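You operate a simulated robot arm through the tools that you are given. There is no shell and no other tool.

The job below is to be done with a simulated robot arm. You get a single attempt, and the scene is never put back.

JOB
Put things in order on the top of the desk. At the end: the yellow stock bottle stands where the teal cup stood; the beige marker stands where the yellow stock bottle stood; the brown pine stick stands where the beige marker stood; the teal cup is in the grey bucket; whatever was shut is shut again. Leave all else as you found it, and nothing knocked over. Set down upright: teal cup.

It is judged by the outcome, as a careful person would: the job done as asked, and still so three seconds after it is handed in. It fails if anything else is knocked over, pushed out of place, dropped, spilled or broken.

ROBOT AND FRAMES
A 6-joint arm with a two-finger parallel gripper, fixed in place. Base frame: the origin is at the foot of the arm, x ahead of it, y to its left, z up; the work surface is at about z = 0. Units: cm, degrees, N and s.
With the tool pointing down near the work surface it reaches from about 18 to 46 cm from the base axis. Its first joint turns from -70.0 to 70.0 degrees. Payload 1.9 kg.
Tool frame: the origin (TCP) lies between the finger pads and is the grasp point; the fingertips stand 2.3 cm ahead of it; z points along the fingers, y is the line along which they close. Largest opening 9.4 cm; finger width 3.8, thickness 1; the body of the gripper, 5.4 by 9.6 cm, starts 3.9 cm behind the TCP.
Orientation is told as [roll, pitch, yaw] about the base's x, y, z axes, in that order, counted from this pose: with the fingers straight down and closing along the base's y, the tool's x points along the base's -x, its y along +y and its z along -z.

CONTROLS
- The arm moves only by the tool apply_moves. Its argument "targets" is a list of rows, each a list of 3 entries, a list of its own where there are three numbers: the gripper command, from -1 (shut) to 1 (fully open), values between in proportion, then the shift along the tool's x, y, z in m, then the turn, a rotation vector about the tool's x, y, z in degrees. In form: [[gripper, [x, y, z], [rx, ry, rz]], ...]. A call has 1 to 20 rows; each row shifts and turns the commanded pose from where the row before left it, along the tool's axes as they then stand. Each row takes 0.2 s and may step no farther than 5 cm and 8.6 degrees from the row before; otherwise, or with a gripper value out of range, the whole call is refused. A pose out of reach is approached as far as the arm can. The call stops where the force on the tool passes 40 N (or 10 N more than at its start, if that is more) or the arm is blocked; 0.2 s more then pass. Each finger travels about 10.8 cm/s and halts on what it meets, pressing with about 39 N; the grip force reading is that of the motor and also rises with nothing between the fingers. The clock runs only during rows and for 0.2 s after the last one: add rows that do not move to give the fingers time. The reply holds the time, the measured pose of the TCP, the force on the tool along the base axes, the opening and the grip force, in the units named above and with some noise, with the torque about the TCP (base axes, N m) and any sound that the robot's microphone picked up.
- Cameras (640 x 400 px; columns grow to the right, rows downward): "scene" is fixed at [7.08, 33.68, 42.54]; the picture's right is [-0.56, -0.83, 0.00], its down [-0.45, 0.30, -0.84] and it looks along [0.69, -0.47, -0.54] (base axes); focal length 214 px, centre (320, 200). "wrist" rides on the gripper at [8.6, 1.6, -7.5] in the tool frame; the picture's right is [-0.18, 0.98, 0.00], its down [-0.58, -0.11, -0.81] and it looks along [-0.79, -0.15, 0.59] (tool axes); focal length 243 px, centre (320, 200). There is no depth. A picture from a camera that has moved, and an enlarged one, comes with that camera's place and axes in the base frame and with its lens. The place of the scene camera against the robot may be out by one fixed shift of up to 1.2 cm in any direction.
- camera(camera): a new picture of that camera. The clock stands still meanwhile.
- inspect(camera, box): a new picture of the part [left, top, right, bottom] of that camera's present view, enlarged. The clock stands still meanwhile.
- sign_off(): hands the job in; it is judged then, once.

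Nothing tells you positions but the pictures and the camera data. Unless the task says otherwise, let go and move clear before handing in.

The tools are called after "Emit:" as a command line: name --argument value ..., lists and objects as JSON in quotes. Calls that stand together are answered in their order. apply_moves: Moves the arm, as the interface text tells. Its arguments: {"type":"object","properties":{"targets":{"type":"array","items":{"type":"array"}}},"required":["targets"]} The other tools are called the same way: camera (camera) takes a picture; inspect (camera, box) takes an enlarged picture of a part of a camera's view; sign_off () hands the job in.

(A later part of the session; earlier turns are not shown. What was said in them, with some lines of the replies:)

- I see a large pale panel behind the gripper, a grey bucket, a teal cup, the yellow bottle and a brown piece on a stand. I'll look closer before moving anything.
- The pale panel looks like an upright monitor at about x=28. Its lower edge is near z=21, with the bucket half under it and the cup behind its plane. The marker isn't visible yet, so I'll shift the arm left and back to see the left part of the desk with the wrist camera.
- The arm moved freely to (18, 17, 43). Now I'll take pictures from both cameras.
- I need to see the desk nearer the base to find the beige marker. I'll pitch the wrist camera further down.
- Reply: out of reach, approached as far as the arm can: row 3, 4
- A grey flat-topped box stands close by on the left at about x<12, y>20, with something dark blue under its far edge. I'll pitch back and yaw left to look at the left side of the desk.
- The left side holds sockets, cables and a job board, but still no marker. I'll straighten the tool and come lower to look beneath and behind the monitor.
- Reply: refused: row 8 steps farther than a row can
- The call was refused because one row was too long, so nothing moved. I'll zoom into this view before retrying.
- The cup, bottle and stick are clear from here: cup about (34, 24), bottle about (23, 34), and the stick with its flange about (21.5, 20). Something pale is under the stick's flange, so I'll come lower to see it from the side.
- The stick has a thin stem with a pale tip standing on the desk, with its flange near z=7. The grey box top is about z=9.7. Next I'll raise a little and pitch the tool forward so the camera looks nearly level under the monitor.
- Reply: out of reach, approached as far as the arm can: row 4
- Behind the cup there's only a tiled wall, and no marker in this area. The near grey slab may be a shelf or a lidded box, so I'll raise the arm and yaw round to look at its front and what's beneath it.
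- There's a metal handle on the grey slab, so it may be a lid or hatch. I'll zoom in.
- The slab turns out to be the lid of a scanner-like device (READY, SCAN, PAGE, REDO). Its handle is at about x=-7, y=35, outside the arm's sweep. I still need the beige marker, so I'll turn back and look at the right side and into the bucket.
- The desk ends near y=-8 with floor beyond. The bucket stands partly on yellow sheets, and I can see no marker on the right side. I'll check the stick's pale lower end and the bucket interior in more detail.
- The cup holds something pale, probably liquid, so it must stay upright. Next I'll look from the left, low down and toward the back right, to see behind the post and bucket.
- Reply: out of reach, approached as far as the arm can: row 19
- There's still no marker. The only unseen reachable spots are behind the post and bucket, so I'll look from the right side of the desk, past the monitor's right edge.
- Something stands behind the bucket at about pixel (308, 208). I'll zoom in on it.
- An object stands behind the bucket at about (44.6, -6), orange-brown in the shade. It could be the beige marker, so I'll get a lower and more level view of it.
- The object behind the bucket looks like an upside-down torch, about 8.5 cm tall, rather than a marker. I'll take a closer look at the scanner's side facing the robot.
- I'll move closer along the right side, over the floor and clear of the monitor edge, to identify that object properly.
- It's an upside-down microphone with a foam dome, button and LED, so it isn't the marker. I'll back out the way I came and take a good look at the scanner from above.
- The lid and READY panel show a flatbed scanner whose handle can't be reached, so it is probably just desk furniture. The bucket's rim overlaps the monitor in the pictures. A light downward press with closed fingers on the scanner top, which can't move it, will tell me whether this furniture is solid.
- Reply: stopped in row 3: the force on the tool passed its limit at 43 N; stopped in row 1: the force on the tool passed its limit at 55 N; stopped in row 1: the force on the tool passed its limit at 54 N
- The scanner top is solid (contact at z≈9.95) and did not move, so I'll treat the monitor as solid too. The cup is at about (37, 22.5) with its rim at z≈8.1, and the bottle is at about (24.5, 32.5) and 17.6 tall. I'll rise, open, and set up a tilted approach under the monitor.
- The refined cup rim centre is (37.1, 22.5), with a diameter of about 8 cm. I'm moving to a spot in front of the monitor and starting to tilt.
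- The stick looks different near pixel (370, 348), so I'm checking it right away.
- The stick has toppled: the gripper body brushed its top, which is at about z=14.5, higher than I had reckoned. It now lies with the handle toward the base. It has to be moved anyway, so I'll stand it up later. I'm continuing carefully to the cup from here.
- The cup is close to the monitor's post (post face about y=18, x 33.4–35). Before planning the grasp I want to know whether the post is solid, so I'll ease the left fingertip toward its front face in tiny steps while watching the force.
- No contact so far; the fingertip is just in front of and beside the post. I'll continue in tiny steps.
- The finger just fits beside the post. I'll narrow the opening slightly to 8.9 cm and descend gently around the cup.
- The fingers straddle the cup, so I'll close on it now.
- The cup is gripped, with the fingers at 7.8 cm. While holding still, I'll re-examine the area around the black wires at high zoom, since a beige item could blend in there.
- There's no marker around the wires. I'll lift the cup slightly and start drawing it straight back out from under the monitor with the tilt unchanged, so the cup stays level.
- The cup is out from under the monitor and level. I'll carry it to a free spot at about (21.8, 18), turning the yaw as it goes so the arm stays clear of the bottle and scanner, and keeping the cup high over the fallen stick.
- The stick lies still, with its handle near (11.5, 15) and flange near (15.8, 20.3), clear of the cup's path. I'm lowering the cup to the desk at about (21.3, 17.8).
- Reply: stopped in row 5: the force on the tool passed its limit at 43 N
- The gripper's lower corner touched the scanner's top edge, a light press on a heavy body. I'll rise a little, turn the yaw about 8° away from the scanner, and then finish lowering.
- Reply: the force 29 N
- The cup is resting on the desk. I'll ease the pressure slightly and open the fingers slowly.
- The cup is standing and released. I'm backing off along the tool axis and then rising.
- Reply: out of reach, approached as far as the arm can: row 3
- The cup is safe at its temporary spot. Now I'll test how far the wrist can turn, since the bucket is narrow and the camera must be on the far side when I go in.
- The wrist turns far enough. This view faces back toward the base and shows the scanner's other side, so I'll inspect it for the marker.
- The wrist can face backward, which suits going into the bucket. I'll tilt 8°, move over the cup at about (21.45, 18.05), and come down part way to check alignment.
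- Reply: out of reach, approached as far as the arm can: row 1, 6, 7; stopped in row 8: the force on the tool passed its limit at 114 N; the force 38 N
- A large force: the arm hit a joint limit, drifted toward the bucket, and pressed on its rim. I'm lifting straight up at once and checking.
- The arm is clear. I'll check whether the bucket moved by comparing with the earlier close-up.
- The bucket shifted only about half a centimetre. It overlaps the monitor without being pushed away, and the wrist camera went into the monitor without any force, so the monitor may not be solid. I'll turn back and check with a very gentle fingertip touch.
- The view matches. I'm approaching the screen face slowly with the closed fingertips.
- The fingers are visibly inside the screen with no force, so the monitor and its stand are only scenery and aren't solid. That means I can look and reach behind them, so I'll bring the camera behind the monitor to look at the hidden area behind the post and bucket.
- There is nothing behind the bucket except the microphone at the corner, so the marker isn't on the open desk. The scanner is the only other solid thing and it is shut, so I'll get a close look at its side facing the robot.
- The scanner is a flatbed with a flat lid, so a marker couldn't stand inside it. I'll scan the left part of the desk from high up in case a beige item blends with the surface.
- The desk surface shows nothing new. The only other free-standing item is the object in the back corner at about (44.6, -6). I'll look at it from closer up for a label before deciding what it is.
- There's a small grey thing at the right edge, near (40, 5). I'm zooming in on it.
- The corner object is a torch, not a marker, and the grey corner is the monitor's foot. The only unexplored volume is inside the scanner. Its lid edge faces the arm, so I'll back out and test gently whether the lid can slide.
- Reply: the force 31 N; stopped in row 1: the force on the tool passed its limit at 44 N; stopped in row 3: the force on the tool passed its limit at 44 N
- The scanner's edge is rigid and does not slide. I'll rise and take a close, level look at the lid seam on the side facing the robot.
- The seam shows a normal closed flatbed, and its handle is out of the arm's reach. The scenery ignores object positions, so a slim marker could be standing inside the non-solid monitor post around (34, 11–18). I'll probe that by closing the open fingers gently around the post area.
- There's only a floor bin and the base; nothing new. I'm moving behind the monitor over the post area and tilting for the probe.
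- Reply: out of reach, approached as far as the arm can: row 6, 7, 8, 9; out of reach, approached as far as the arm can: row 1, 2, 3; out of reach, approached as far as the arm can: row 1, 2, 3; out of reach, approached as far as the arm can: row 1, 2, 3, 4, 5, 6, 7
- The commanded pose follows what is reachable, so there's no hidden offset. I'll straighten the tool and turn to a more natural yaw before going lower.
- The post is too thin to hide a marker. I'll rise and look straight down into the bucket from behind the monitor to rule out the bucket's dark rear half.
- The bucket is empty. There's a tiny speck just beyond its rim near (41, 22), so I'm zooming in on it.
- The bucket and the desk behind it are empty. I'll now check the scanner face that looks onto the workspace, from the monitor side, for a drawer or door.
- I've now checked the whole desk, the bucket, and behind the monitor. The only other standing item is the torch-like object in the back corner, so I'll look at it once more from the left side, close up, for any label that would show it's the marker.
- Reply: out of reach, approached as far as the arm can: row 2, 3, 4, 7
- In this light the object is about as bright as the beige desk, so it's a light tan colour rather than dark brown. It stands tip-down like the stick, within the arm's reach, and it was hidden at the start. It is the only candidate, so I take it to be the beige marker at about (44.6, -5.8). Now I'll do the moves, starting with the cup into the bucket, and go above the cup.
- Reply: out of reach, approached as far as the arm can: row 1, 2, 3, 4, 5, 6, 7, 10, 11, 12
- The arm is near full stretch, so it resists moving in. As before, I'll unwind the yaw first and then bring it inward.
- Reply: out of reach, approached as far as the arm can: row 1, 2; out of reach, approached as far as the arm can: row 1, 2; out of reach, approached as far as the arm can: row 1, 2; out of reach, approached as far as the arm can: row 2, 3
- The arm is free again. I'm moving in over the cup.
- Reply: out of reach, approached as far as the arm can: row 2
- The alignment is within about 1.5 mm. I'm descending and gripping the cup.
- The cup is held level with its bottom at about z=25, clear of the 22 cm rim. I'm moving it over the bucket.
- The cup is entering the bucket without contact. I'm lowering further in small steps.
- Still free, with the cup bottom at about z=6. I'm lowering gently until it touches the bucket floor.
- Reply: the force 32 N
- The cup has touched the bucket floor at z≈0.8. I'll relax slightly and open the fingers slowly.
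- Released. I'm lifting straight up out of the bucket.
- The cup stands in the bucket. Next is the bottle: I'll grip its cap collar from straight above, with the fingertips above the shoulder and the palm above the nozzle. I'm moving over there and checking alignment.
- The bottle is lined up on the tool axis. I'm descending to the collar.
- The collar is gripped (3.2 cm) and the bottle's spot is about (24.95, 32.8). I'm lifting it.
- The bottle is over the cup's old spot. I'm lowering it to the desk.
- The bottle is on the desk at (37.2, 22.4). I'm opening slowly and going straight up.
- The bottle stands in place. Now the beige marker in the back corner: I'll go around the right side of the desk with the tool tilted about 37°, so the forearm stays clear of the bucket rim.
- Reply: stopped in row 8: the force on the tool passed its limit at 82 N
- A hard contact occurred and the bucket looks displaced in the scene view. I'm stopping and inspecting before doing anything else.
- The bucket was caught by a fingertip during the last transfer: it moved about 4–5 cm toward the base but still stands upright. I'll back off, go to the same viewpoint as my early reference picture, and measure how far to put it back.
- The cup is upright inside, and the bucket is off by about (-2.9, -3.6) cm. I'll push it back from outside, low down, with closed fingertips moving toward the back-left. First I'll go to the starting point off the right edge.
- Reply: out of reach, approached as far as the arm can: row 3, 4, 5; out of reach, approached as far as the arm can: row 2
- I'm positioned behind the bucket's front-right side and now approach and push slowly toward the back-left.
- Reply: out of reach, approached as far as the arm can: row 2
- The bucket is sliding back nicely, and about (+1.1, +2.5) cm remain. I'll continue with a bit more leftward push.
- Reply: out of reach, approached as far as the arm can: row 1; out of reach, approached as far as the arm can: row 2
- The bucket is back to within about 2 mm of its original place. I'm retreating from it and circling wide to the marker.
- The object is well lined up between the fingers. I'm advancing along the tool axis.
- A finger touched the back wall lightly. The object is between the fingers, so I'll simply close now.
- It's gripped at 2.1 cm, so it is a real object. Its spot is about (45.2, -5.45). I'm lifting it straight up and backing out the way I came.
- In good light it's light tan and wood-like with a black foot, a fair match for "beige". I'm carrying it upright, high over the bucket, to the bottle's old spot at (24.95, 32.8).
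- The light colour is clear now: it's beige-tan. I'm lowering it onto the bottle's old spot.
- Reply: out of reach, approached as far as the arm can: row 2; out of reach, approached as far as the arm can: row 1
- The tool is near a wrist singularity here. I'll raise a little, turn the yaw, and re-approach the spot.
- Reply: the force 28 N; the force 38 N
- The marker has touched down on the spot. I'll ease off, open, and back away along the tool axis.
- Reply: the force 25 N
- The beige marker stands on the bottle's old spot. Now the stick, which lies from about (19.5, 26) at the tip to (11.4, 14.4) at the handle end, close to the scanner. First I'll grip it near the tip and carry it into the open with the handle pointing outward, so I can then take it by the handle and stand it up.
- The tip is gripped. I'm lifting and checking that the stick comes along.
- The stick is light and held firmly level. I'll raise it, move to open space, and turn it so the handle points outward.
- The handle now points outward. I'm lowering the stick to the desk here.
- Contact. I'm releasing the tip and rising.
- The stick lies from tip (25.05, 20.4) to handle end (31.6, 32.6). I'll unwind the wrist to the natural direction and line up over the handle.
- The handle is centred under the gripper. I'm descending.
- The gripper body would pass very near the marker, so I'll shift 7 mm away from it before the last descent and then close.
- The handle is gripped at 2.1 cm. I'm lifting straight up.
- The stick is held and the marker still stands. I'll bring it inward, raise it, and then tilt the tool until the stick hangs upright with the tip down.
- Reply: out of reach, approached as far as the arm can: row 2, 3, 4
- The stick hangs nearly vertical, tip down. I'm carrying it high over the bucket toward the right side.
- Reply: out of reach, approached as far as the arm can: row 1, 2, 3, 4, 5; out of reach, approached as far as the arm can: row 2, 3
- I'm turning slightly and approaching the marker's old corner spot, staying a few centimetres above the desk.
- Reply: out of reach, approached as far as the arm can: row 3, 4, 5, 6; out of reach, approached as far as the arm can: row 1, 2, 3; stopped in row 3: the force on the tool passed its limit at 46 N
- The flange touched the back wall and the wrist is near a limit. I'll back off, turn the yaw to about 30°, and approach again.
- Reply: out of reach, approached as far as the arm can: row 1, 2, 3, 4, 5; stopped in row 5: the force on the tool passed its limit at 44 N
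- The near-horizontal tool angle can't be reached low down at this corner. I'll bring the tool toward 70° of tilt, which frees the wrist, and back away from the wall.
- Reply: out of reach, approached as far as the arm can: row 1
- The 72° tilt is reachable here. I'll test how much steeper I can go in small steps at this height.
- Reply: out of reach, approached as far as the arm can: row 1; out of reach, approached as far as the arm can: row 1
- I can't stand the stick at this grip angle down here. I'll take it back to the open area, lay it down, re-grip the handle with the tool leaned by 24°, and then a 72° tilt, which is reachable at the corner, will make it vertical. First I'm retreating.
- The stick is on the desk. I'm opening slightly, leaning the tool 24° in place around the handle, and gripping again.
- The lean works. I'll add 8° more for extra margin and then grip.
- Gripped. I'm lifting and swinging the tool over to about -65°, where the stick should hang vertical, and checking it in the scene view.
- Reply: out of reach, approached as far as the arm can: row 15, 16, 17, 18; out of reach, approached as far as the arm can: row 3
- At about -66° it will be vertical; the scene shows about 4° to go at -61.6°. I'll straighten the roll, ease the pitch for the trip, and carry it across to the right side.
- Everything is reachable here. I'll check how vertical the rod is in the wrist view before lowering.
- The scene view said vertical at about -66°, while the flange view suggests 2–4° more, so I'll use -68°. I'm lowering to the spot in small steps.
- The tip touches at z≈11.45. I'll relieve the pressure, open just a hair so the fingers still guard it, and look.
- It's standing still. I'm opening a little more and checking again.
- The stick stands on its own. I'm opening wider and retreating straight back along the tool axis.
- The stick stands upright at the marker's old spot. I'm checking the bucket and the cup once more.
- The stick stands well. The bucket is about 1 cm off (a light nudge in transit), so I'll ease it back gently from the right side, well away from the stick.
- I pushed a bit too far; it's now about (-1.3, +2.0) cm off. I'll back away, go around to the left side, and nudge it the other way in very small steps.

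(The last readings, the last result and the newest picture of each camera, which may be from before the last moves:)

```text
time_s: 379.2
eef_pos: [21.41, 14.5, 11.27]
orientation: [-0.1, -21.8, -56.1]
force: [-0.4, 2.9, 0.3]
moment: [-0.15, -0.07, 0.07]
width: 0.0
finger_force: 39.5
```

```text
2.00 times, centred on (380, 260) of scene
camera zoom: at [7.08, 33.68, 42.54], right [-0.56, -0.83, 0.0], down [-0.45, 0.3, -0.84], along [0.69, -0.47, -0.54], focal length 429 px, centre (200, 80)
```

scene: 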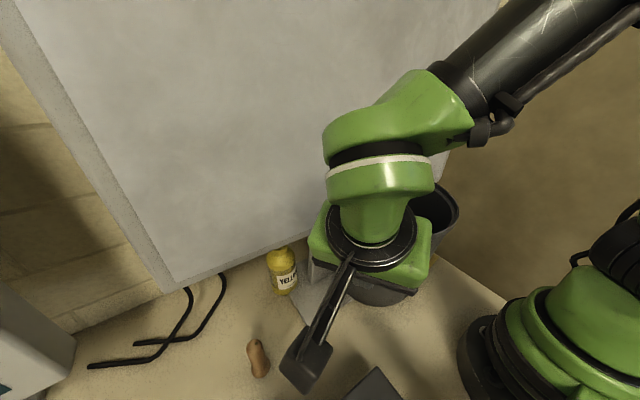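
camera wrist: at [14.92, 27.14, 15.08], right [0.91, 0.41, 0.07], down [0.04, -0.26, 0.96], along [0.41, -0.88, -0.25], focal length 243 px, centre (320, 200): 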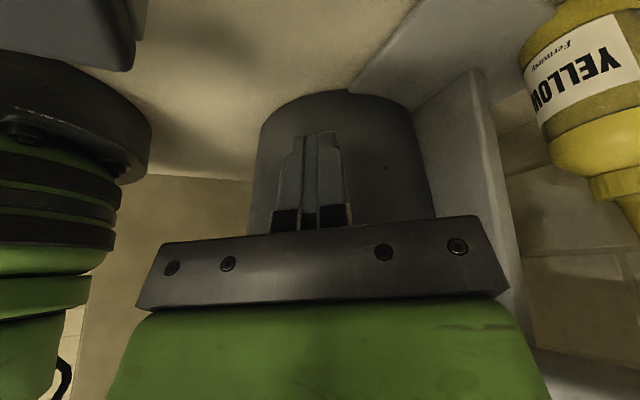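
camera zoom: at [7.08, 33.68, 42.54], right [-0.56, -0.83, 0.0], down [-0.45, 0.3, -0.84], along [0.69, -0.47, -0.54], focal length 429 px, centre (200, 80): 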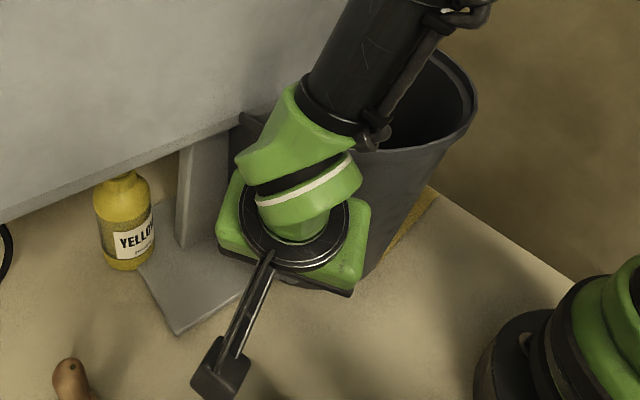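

Emit:
apply_moves --targets '[[-1, [-0.0037, 0, 0.0015], [0, 0, 0]], [-1, [-0.0037, 0, 0.0015], [0, 0, 0]], [-1, [-0.0037, 0, 0.0015], [0, 0, 0]], [-1, [0, 0, 0], [0, 0, 0]]]'

Emit:
apply_moves --targets '[[-1, [0.0278, 0, -0.0112], [0, 0, 0]], [-1, [0.0278, 0, -0.0112], [0, 0, 0]], [-1, [-0.0143, 0, -0.0352], [0, 0, 0]], [-1, [-0.0143, 0, -0.0352], [0, 0, 0]], [-1, [-0.0143, 0, -0.0352], [0, 0, 0]], [-1, [0.03, 0, -0.02], [0, 0, 0]], [-1, [0, 0, 0], [0, 0, 0]]]'

Emit:
inspect --camera "scene" --box '[290, 160, 470, 360]'

```text
time_s: 380.2
eef_pos: [22.07, 13.38, 11.41]
orientation: [-0.1, -21.8, -56.1]
force: [-0.1, 2.8, 0.0]
moment: [-0.15, -0.01, 0.08]
width: 0.0
finger_force: 39.1
```

```text
time_s: 381.8
eef_pos: [16.64, 21.47, 23.54]
orientation: [0.0, -21.9, -56.1]
force: [0.6, 0.9, -0.7]
moment: [0.0, 0.05, -0.02]
width: 0.0
finger_force: 39.0
```

```text
2.00 times, centred on (380, 260) of scene
camera zoom: at [7.08, 33.68, 42.54], right [-0.56, -0.83, 0.0], down [-0.45, 0.3, -0.84], along [0.69, -0.47, -0.54], focal length 429 px, centre (200, 80)
```

zoom: 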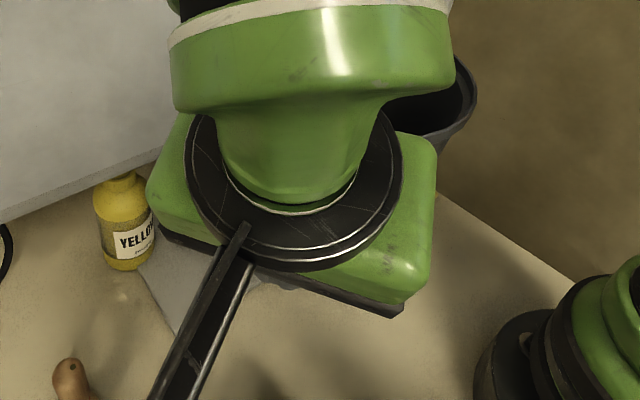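

Emit:
apply_moves --targets '[[-1, [-0.0143, 0, -0.0352], [0, 0, 0]], [-1, [-0.0143, 0, -0.0352], [0, 0, 0]], [-1, [0, 0, 0], [0, 7.3, 0]], [-1, [0, 0, 0], [0, 7.3, 0]], [-1, [0, 0, 0], [0, 7.3, 0]], [-1, [0, 0, -0.04], [0, 0, 0]], [-1, [0, 0, -0.04], [0, 0, -8]], [-1, [0, 0, 0], [0, 0, -8]], [-1, [0, 0, 0], [0, 0, -8]], [-1, [0, 0, 0], [0, 0, -8]], [-1, [0, 0, 0], [0, 0, -8]], [-1, [0, 0, 0], [0, 0, -8]], [-1, [0, 0, 0], [0, 0, -8]], [-1, [0, 0, 0], [0, 0, 0]]]'

Emit:
apply_moves --targets '[[-1, [-0.01, -0.045, 0], [0, 0, 0]], [0, [-0.01, -0.045, 0], [0, 0, 0]], [1, [-0.01, -0.045, 0], [0, 0, 0]], [1, [-0.01, -0.04, 0], [0, 0, 0]], [1, [0, 0, 0], [0, 0, 0]]]'

Emit:
inspect --camera "scene" --box '[290, 160, 470, 360]'

Emit:
camera --camera "wrist"

```text
time_s: 384.8
eef_pos: [16.89, 21.36, 38.99]
orientation: [0.0, 0.1, -0.1]
force: [-0.5, -0.2, 0.1]
moment: [-0.02, 0.02, -0.02]
width: 0.01
finger_force: 38.9
```

```text
time_s: 386.0
eef_pos: [20.67, 3.77, 38.97]
orientation: [-0.1, 0.2, -0.2]
force: [0.5, -0.7, 0.8]
moment: [0.04, 0.01, 0.0]
width: 9.38
finger_force: 0.1
```

```text
2.00 times, centred on (380, 260) of scene
camera zoom: at [7.08, 33.68, 42.54], right [-0.56, -0.83, 0.0], down [-0.45, 0.3, -0.84], along [0.69, -0.47, -0.54], focal length 429 px, centre (200, 80)
```

zoom: 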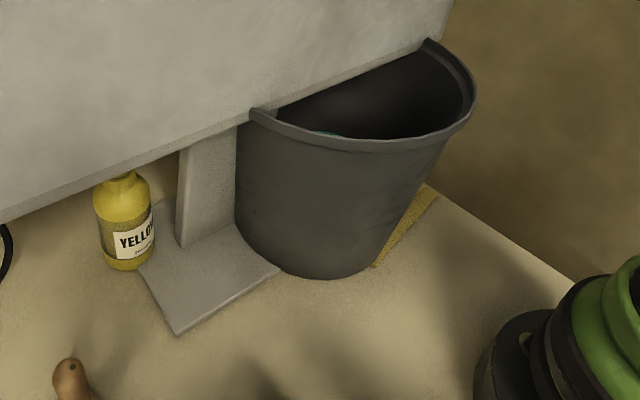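

```text
taken
camera wrist: at [11.98, 5.45, 46.45], right [0.19, 0.98, 0.0], down [0.58, -0.11, 0.81], along [0.79, -0.15, -0.59], focal length 243 px, centre (320, 200)
```

wrist: 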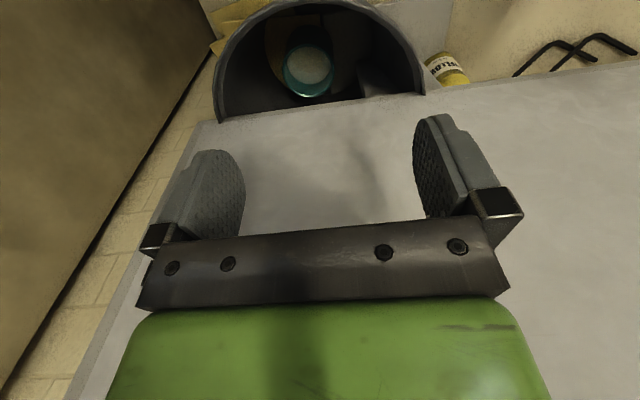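

The cup stands upright inside. By comparison the bucket is about (+1.4, -1.0) cm off. I'll make one last small correction from inside the rim with closed fingers, pulling it toward the front-left by about 1.7 cm, well above the cup.

Emit:
apply_moves --targets '[[-1, [-0.02, 0, 0.02], [0, 0, 0]], [-1, [-0.023, 0.002, 0.03], [0, 0, 0]], [-1, [0, 0, 0.04], [0, 0, 0]], [-1, [0, 0, 0.04], [0, 0, 0]], [-1, [0, 0, 0.04], [0, 0, 0]], [-1, [0, 0, 0.03], [0, 0, 0]], [-1, [0, 0, 0], [0, 0, 0]]]'

Emit:
camera --camera "wrist"

Emit:
inspect --camera "scene" --box '[290, 160, 470, 360]'

```text
time_s: 387.6
eef_pos: [25.22, 4.06, 18.97]
orientation: [0.0, 0.1, -0.2]
force: [0.0, 0.4, 0.1]
moment: [-0.03, -0.01, -0.01]
width: 0.0
finger_force: 38.8
```

```text
taken
camera wrist: at [16.51, 5.77, 26.58], right [0.19, 0.98, 0.0], down [0.58, -0.11, 0.81], along [0.79, -0.15, -0.59], focal length 243 px, centre (320, 200)
```

wrist: 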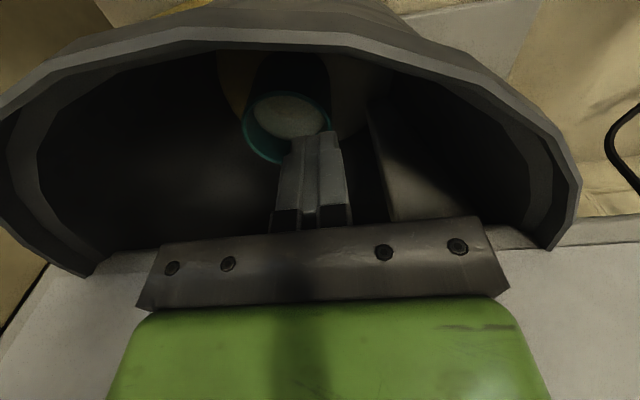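

```text
2.00 times, centred on (380, 260) of scene
camera zoom: at [7.08, 33.68, 42.54], right [-0.56, -0.83, 0.0], down [-0.45, 0.3, -0.84], along [0.69, -0.47, -0.54], focal length 429 px, centre (200, 80)
```

zoom: 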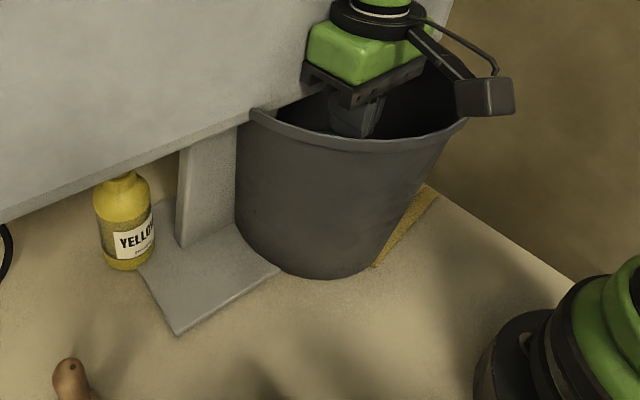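

Emit:
apply_moves --targets '[[-1, [0.004, 0.0029, 0], [0, 0, 0]], [-1, [0.004, 0.0029, 0], [0, 0, 0]], [-1, [0.004, 0.0029, 0], [0, 0, 0]], [-1, [0, 0, 0], [0, 0, 0]]]'

Emit:
apply_moves --targets '[[-1, [0.0024, 0.0017, 0], [0, 0, 0]], [-1, [0, 0, 0], [0, 0, 0]]]'

Emit:
apply_moves --targets '[[-1, [0.0024, 0.0017, 0], [0, 0, 0]], [-1, [0, 0, 0], [0, 0, 0]]]'

Emit:
apply_moves --targets '[[-1, [0.0024, 0.0017, 0], [0, 0, 0]], [-1, [0, 0, 0], [0, 0, 0]]]'

Emit:
inspect --camera "scene" --box '[290, 160, 470, 360]'

```text
time_s: 388.6
eef_pos: [23.83, 4.99, 19.08]
orientation: [0.0, 0.0, -0.2]
force: [-0.3, 0.2, -0.6]
moment: [-0.03, 0.01, -0.01]
width: 0.0
finger_force: 39.1
```

```text
time_s: 389.2
eef_pos: [23.64, 5.02, 19.22]
orientation: [0.0, 0.1, -0.2]
force: [0.6, 1.2, 0.7]
moment: [-0.01, -0.01, -0.01]
width: 0.0
finger_force: 38.6
```

```text
time_s: 389.8
eef_pos: [23.34, 5.16, 19.05]
orientation: [0.1, 0.1, -0.1]
force: [-0.5, 0.2, 0.2]
moment: [0.01, -0.01, 0.0]
width: 0.0
finger_force: 39.4
```

```text
time_s: 390.4
eef_pos: [23.09, 5.33, 19.01]
orientation: [0.0, 0.0, -0.1]
force: [-0.1, -0.1, -0.1]
moment: [-0.03, -0.02, -0.02]
width: 0.0
finger_force: 39.4
```

```text
2.00 times, centred on (380, 260) of scene
camera zoom: at [7.08, 33.68, 42.54], right [-0.56, -0.83, 0.0], down [-0.45, 0.3, -0.84], along [0.69, -0.47, -0.54], focal length 429 px, centre (200, 80)
```

zoom: 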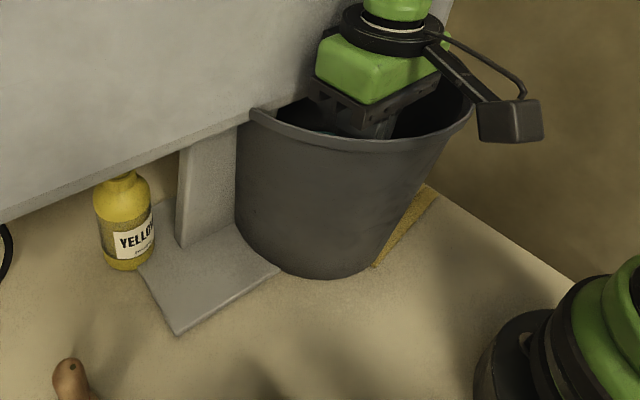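

Emit:
apply_moves --targets '[[-1, [0.0024, 0.0017, 0], [0, 0, 0]], [-1, [0.0024, 0.0017, 0], [0, 0, 0]], [-1, [0, 0, 0], [0, 0, 0]]]'

Emit:
apply_moves --targets '[[-1, [0.0024, 0.0017, 0], [0, 0, 0]], [-1, [0.0024, 0.0017, 0], [0, 0, 0]], [-1, [0, 0, 0], [0, 0, 0]]]'

Emit:
apply_moves --targets '[[-1, [0.0024, 0.0017, 0], [0, 0, 0]], [-1, [0.0024, 0.0017, 0], [0, 0, 0]], [-1, [0, 0, 0], [0, 0, 0]]]'

Emit:
inspect --camera "scene" --box '[290, 160, 470, 360]'

```text
time_s: 391.2
eef_pos: [22.68, 5.68, 19.1]
orientation: [0.0, 0.1, -0.2]
force: [0.8, 0.2, -0.1]
moment: [0.01, 0.02, 0.0]
width: 0.0
finger_force: 39.0
```

```text
time_s: 392.0
eef_pos: [22.13, 6.02, 19.04]
orientation: [0.0, 0.1, -0.2]
force: [-0.2, -0.4, 0.6]
moment: [-0.02, -0.01, 0.02]
width: 0.0
finger_force: 38.7
```

```text
time_s: 392.8
eef_pos: [21.57, 6.52, 19.01]
orientation: [0.0, 0.1, -0.2]
force: [2.2, -1.1, 0.8]
moment: [0.03, 0.03, -0.05]
width: 0.02
finger_force: 39.0
```

```text
2.00 times, centred on (380, 260) of scene
camera zoom: at [7.08, 33.68, 42.54], right [-0.56, -0.83, 0.0], down [-0.45, 0.3, -0.84], along [0.69, -0.47, -0.54], focal length 429 px, centre (200, 80)
```

zoom: 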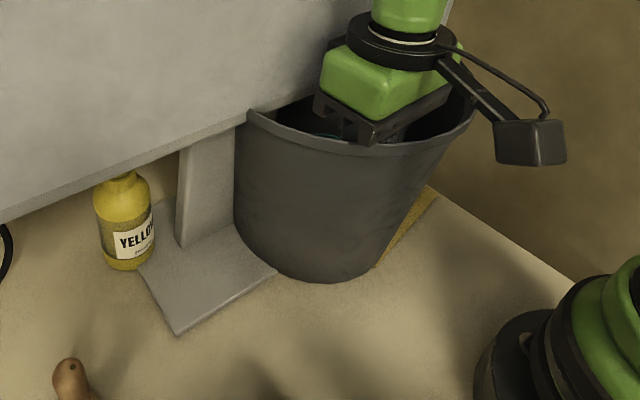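

Emit:
apply_moves --targets '[[-1, [0.0024, 0.0014, 0], [0, 0, 0]], [-1, [0.0018, 0.001, 0], [0, 0, 0]], [-1, [0, 0, 0], [0, 0, 0]]]'

Emit:
inspect --camera "scene" --box '[290, 160, 470, 360]'

```text
time_s: 393.6
eef_pos: [21.31, 6.59, 18.95]
orientation: [0.1, 0.1, -0.3]
force: [2.7, -2.0, 0.4]
moment: [0.04, 0.01, 0.01]
width: 0.0
finger_force: 38.4
```

```text
2.00 times, centred on (380, 260) of scene
camera zoom: at [7.08, 33.68, 42.54], right [-0.56, -0.83, 0.0], down [-0.45, 0.3, -0.84], along [0.69, -0.47, -0.54], focal length 429 px, centre (200, 80)
```

zoom: 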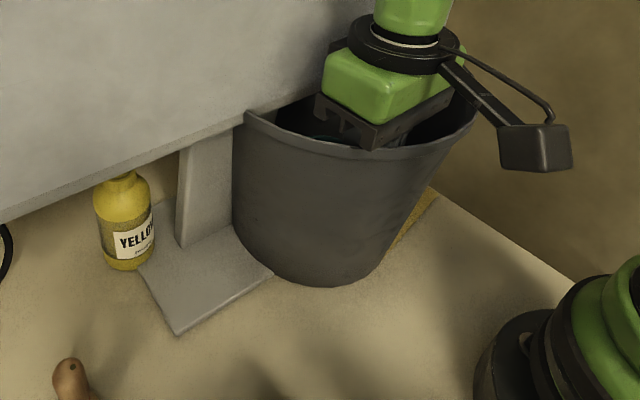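

The bucket is back within about 3–4 mm. I'm moving the fingers off the wall and straight up out of the bucket.

Emit:
apply_moves --targets '[[-1, [-0.015, -0.01, 0], [0, 0, 0]], [-1, [-0.015, -0.01, 0], [0, 0, 0]], [-1, [0, 0, -0.03], [0, 0, 0]], [-1, [0, 0, -0.04], [0, 0, 0]], [-1, [0, 0, -0.04], [0, 0, 0]], [-1, [0, 0, -0.04], [0, 0, 0]], [-1, [0, 0, -0.04], [0, 0, 0]], [1, [0.02, 0, -0.03], [0, 0, 0]], [1, [0, 0, 0], [0, 0, 0]]]'

Emit:
camera --camera "scene"

Emit:
camera --camera "wrist"

Emit:
inspect --camera "scene" --box '[290, 160, 470, 360]'

```text
time_s: 395.6
eef_pos: [22.28, 4.75, 41.02]
orientation: [0.0, 0.1, -0.2]
force: [0.0, -1.0, 0.2]
moment: [-0.02, 0.01, 0.0]
width: 9.41
finger_force: 0.0
```

```text
taken
```

scene: 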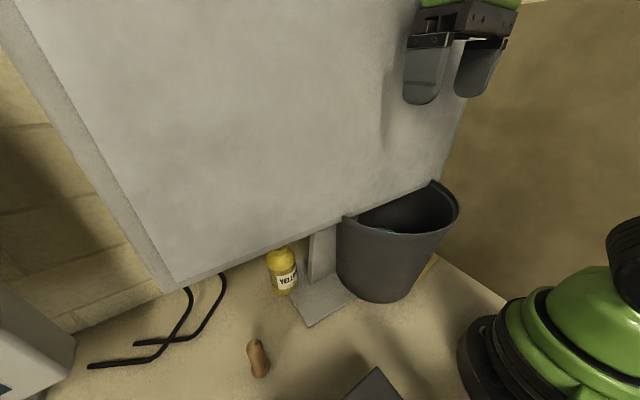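

```text
taken
camera wrist: at [13.62, 6.41, 48.58], right [0.19, 0.98, 0.0], down [0.58, -0.11, 0.81], along [0.79, -0.15, -0.59], focal length 243 px, centre (320, 200)
```

wrist: 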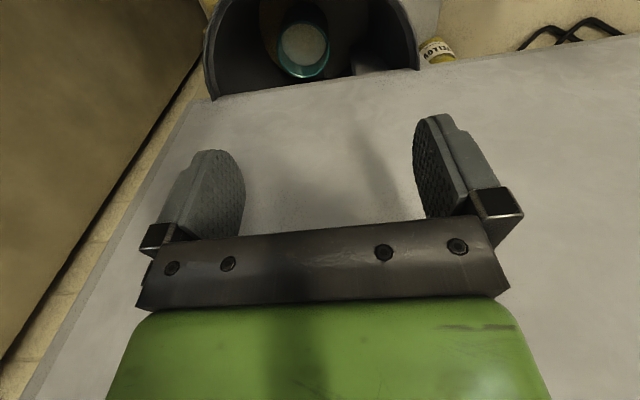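

```text
2.00 times, centred on (380, 260) of scene
camera zoom: at [7.08, 33.68, 42.54], right [-0.56, -0.83, 0.0], down [-0.45, 0.3, -0.84], along [0.69, -0.47, -0.54], focal length 429 px, centre (200, 80)
```

zoom: 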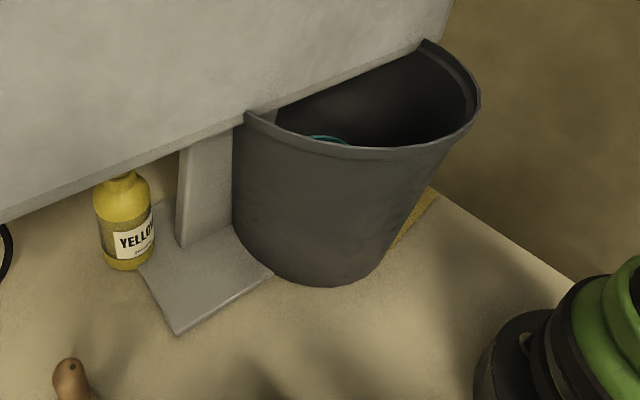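

The cup stands upright in the bucket, and the bucket is back in its place. The bottle, marker and stick stand on their new spots, and the gripper is open and clear. I'm handing in.

Emit:
sign_off

```text
The job is handed in.
```

I've handed the job in with all four things placed, but the "beige marker" is my best guess and there were several bumps along the way.

**Where things ended up**
- **Teal cup:** upright inside the grey bucket.
- **Yellow stock bottle:** standing where the cup stood.
- **Object I took to be the beige marker:** standing where the bottle stood.
- **Brown pine stick:** standing upright where that object stood. I last saw it upright about 34 seconds before handing in and did not look again.

**What could count against the job**
- **The marker is not certain.** Nothing on the desk carried a "BEIGE" label. The only candidate left was a light tan object with a black foot, hidden behind the bucket. It also looked like a torch or microphone. If that was wrong, the real marker was never moved and something else was.
- **The pine stick was knocked over.** The gripper brushed its top on the first approach to the cup. It lay on the desk until I stood it up at the end.
- **The bucket was pushed.** It was shifted several times, by up to about 5 cm. I nudged it back to within roughly 4 mm of its original place, judging by the pictures.
- **The scanner on the left was touched.** I pressed on its top and edge to test whether it was solid, and set down on its edge by accident once. It showed no sign of moving.

Nothing was opened, so nothing had to be shut again. I never found out what "whatever was shut" referred to. The scanner lid was the only shut thing I saw, and its handle was out of the arm's reach.
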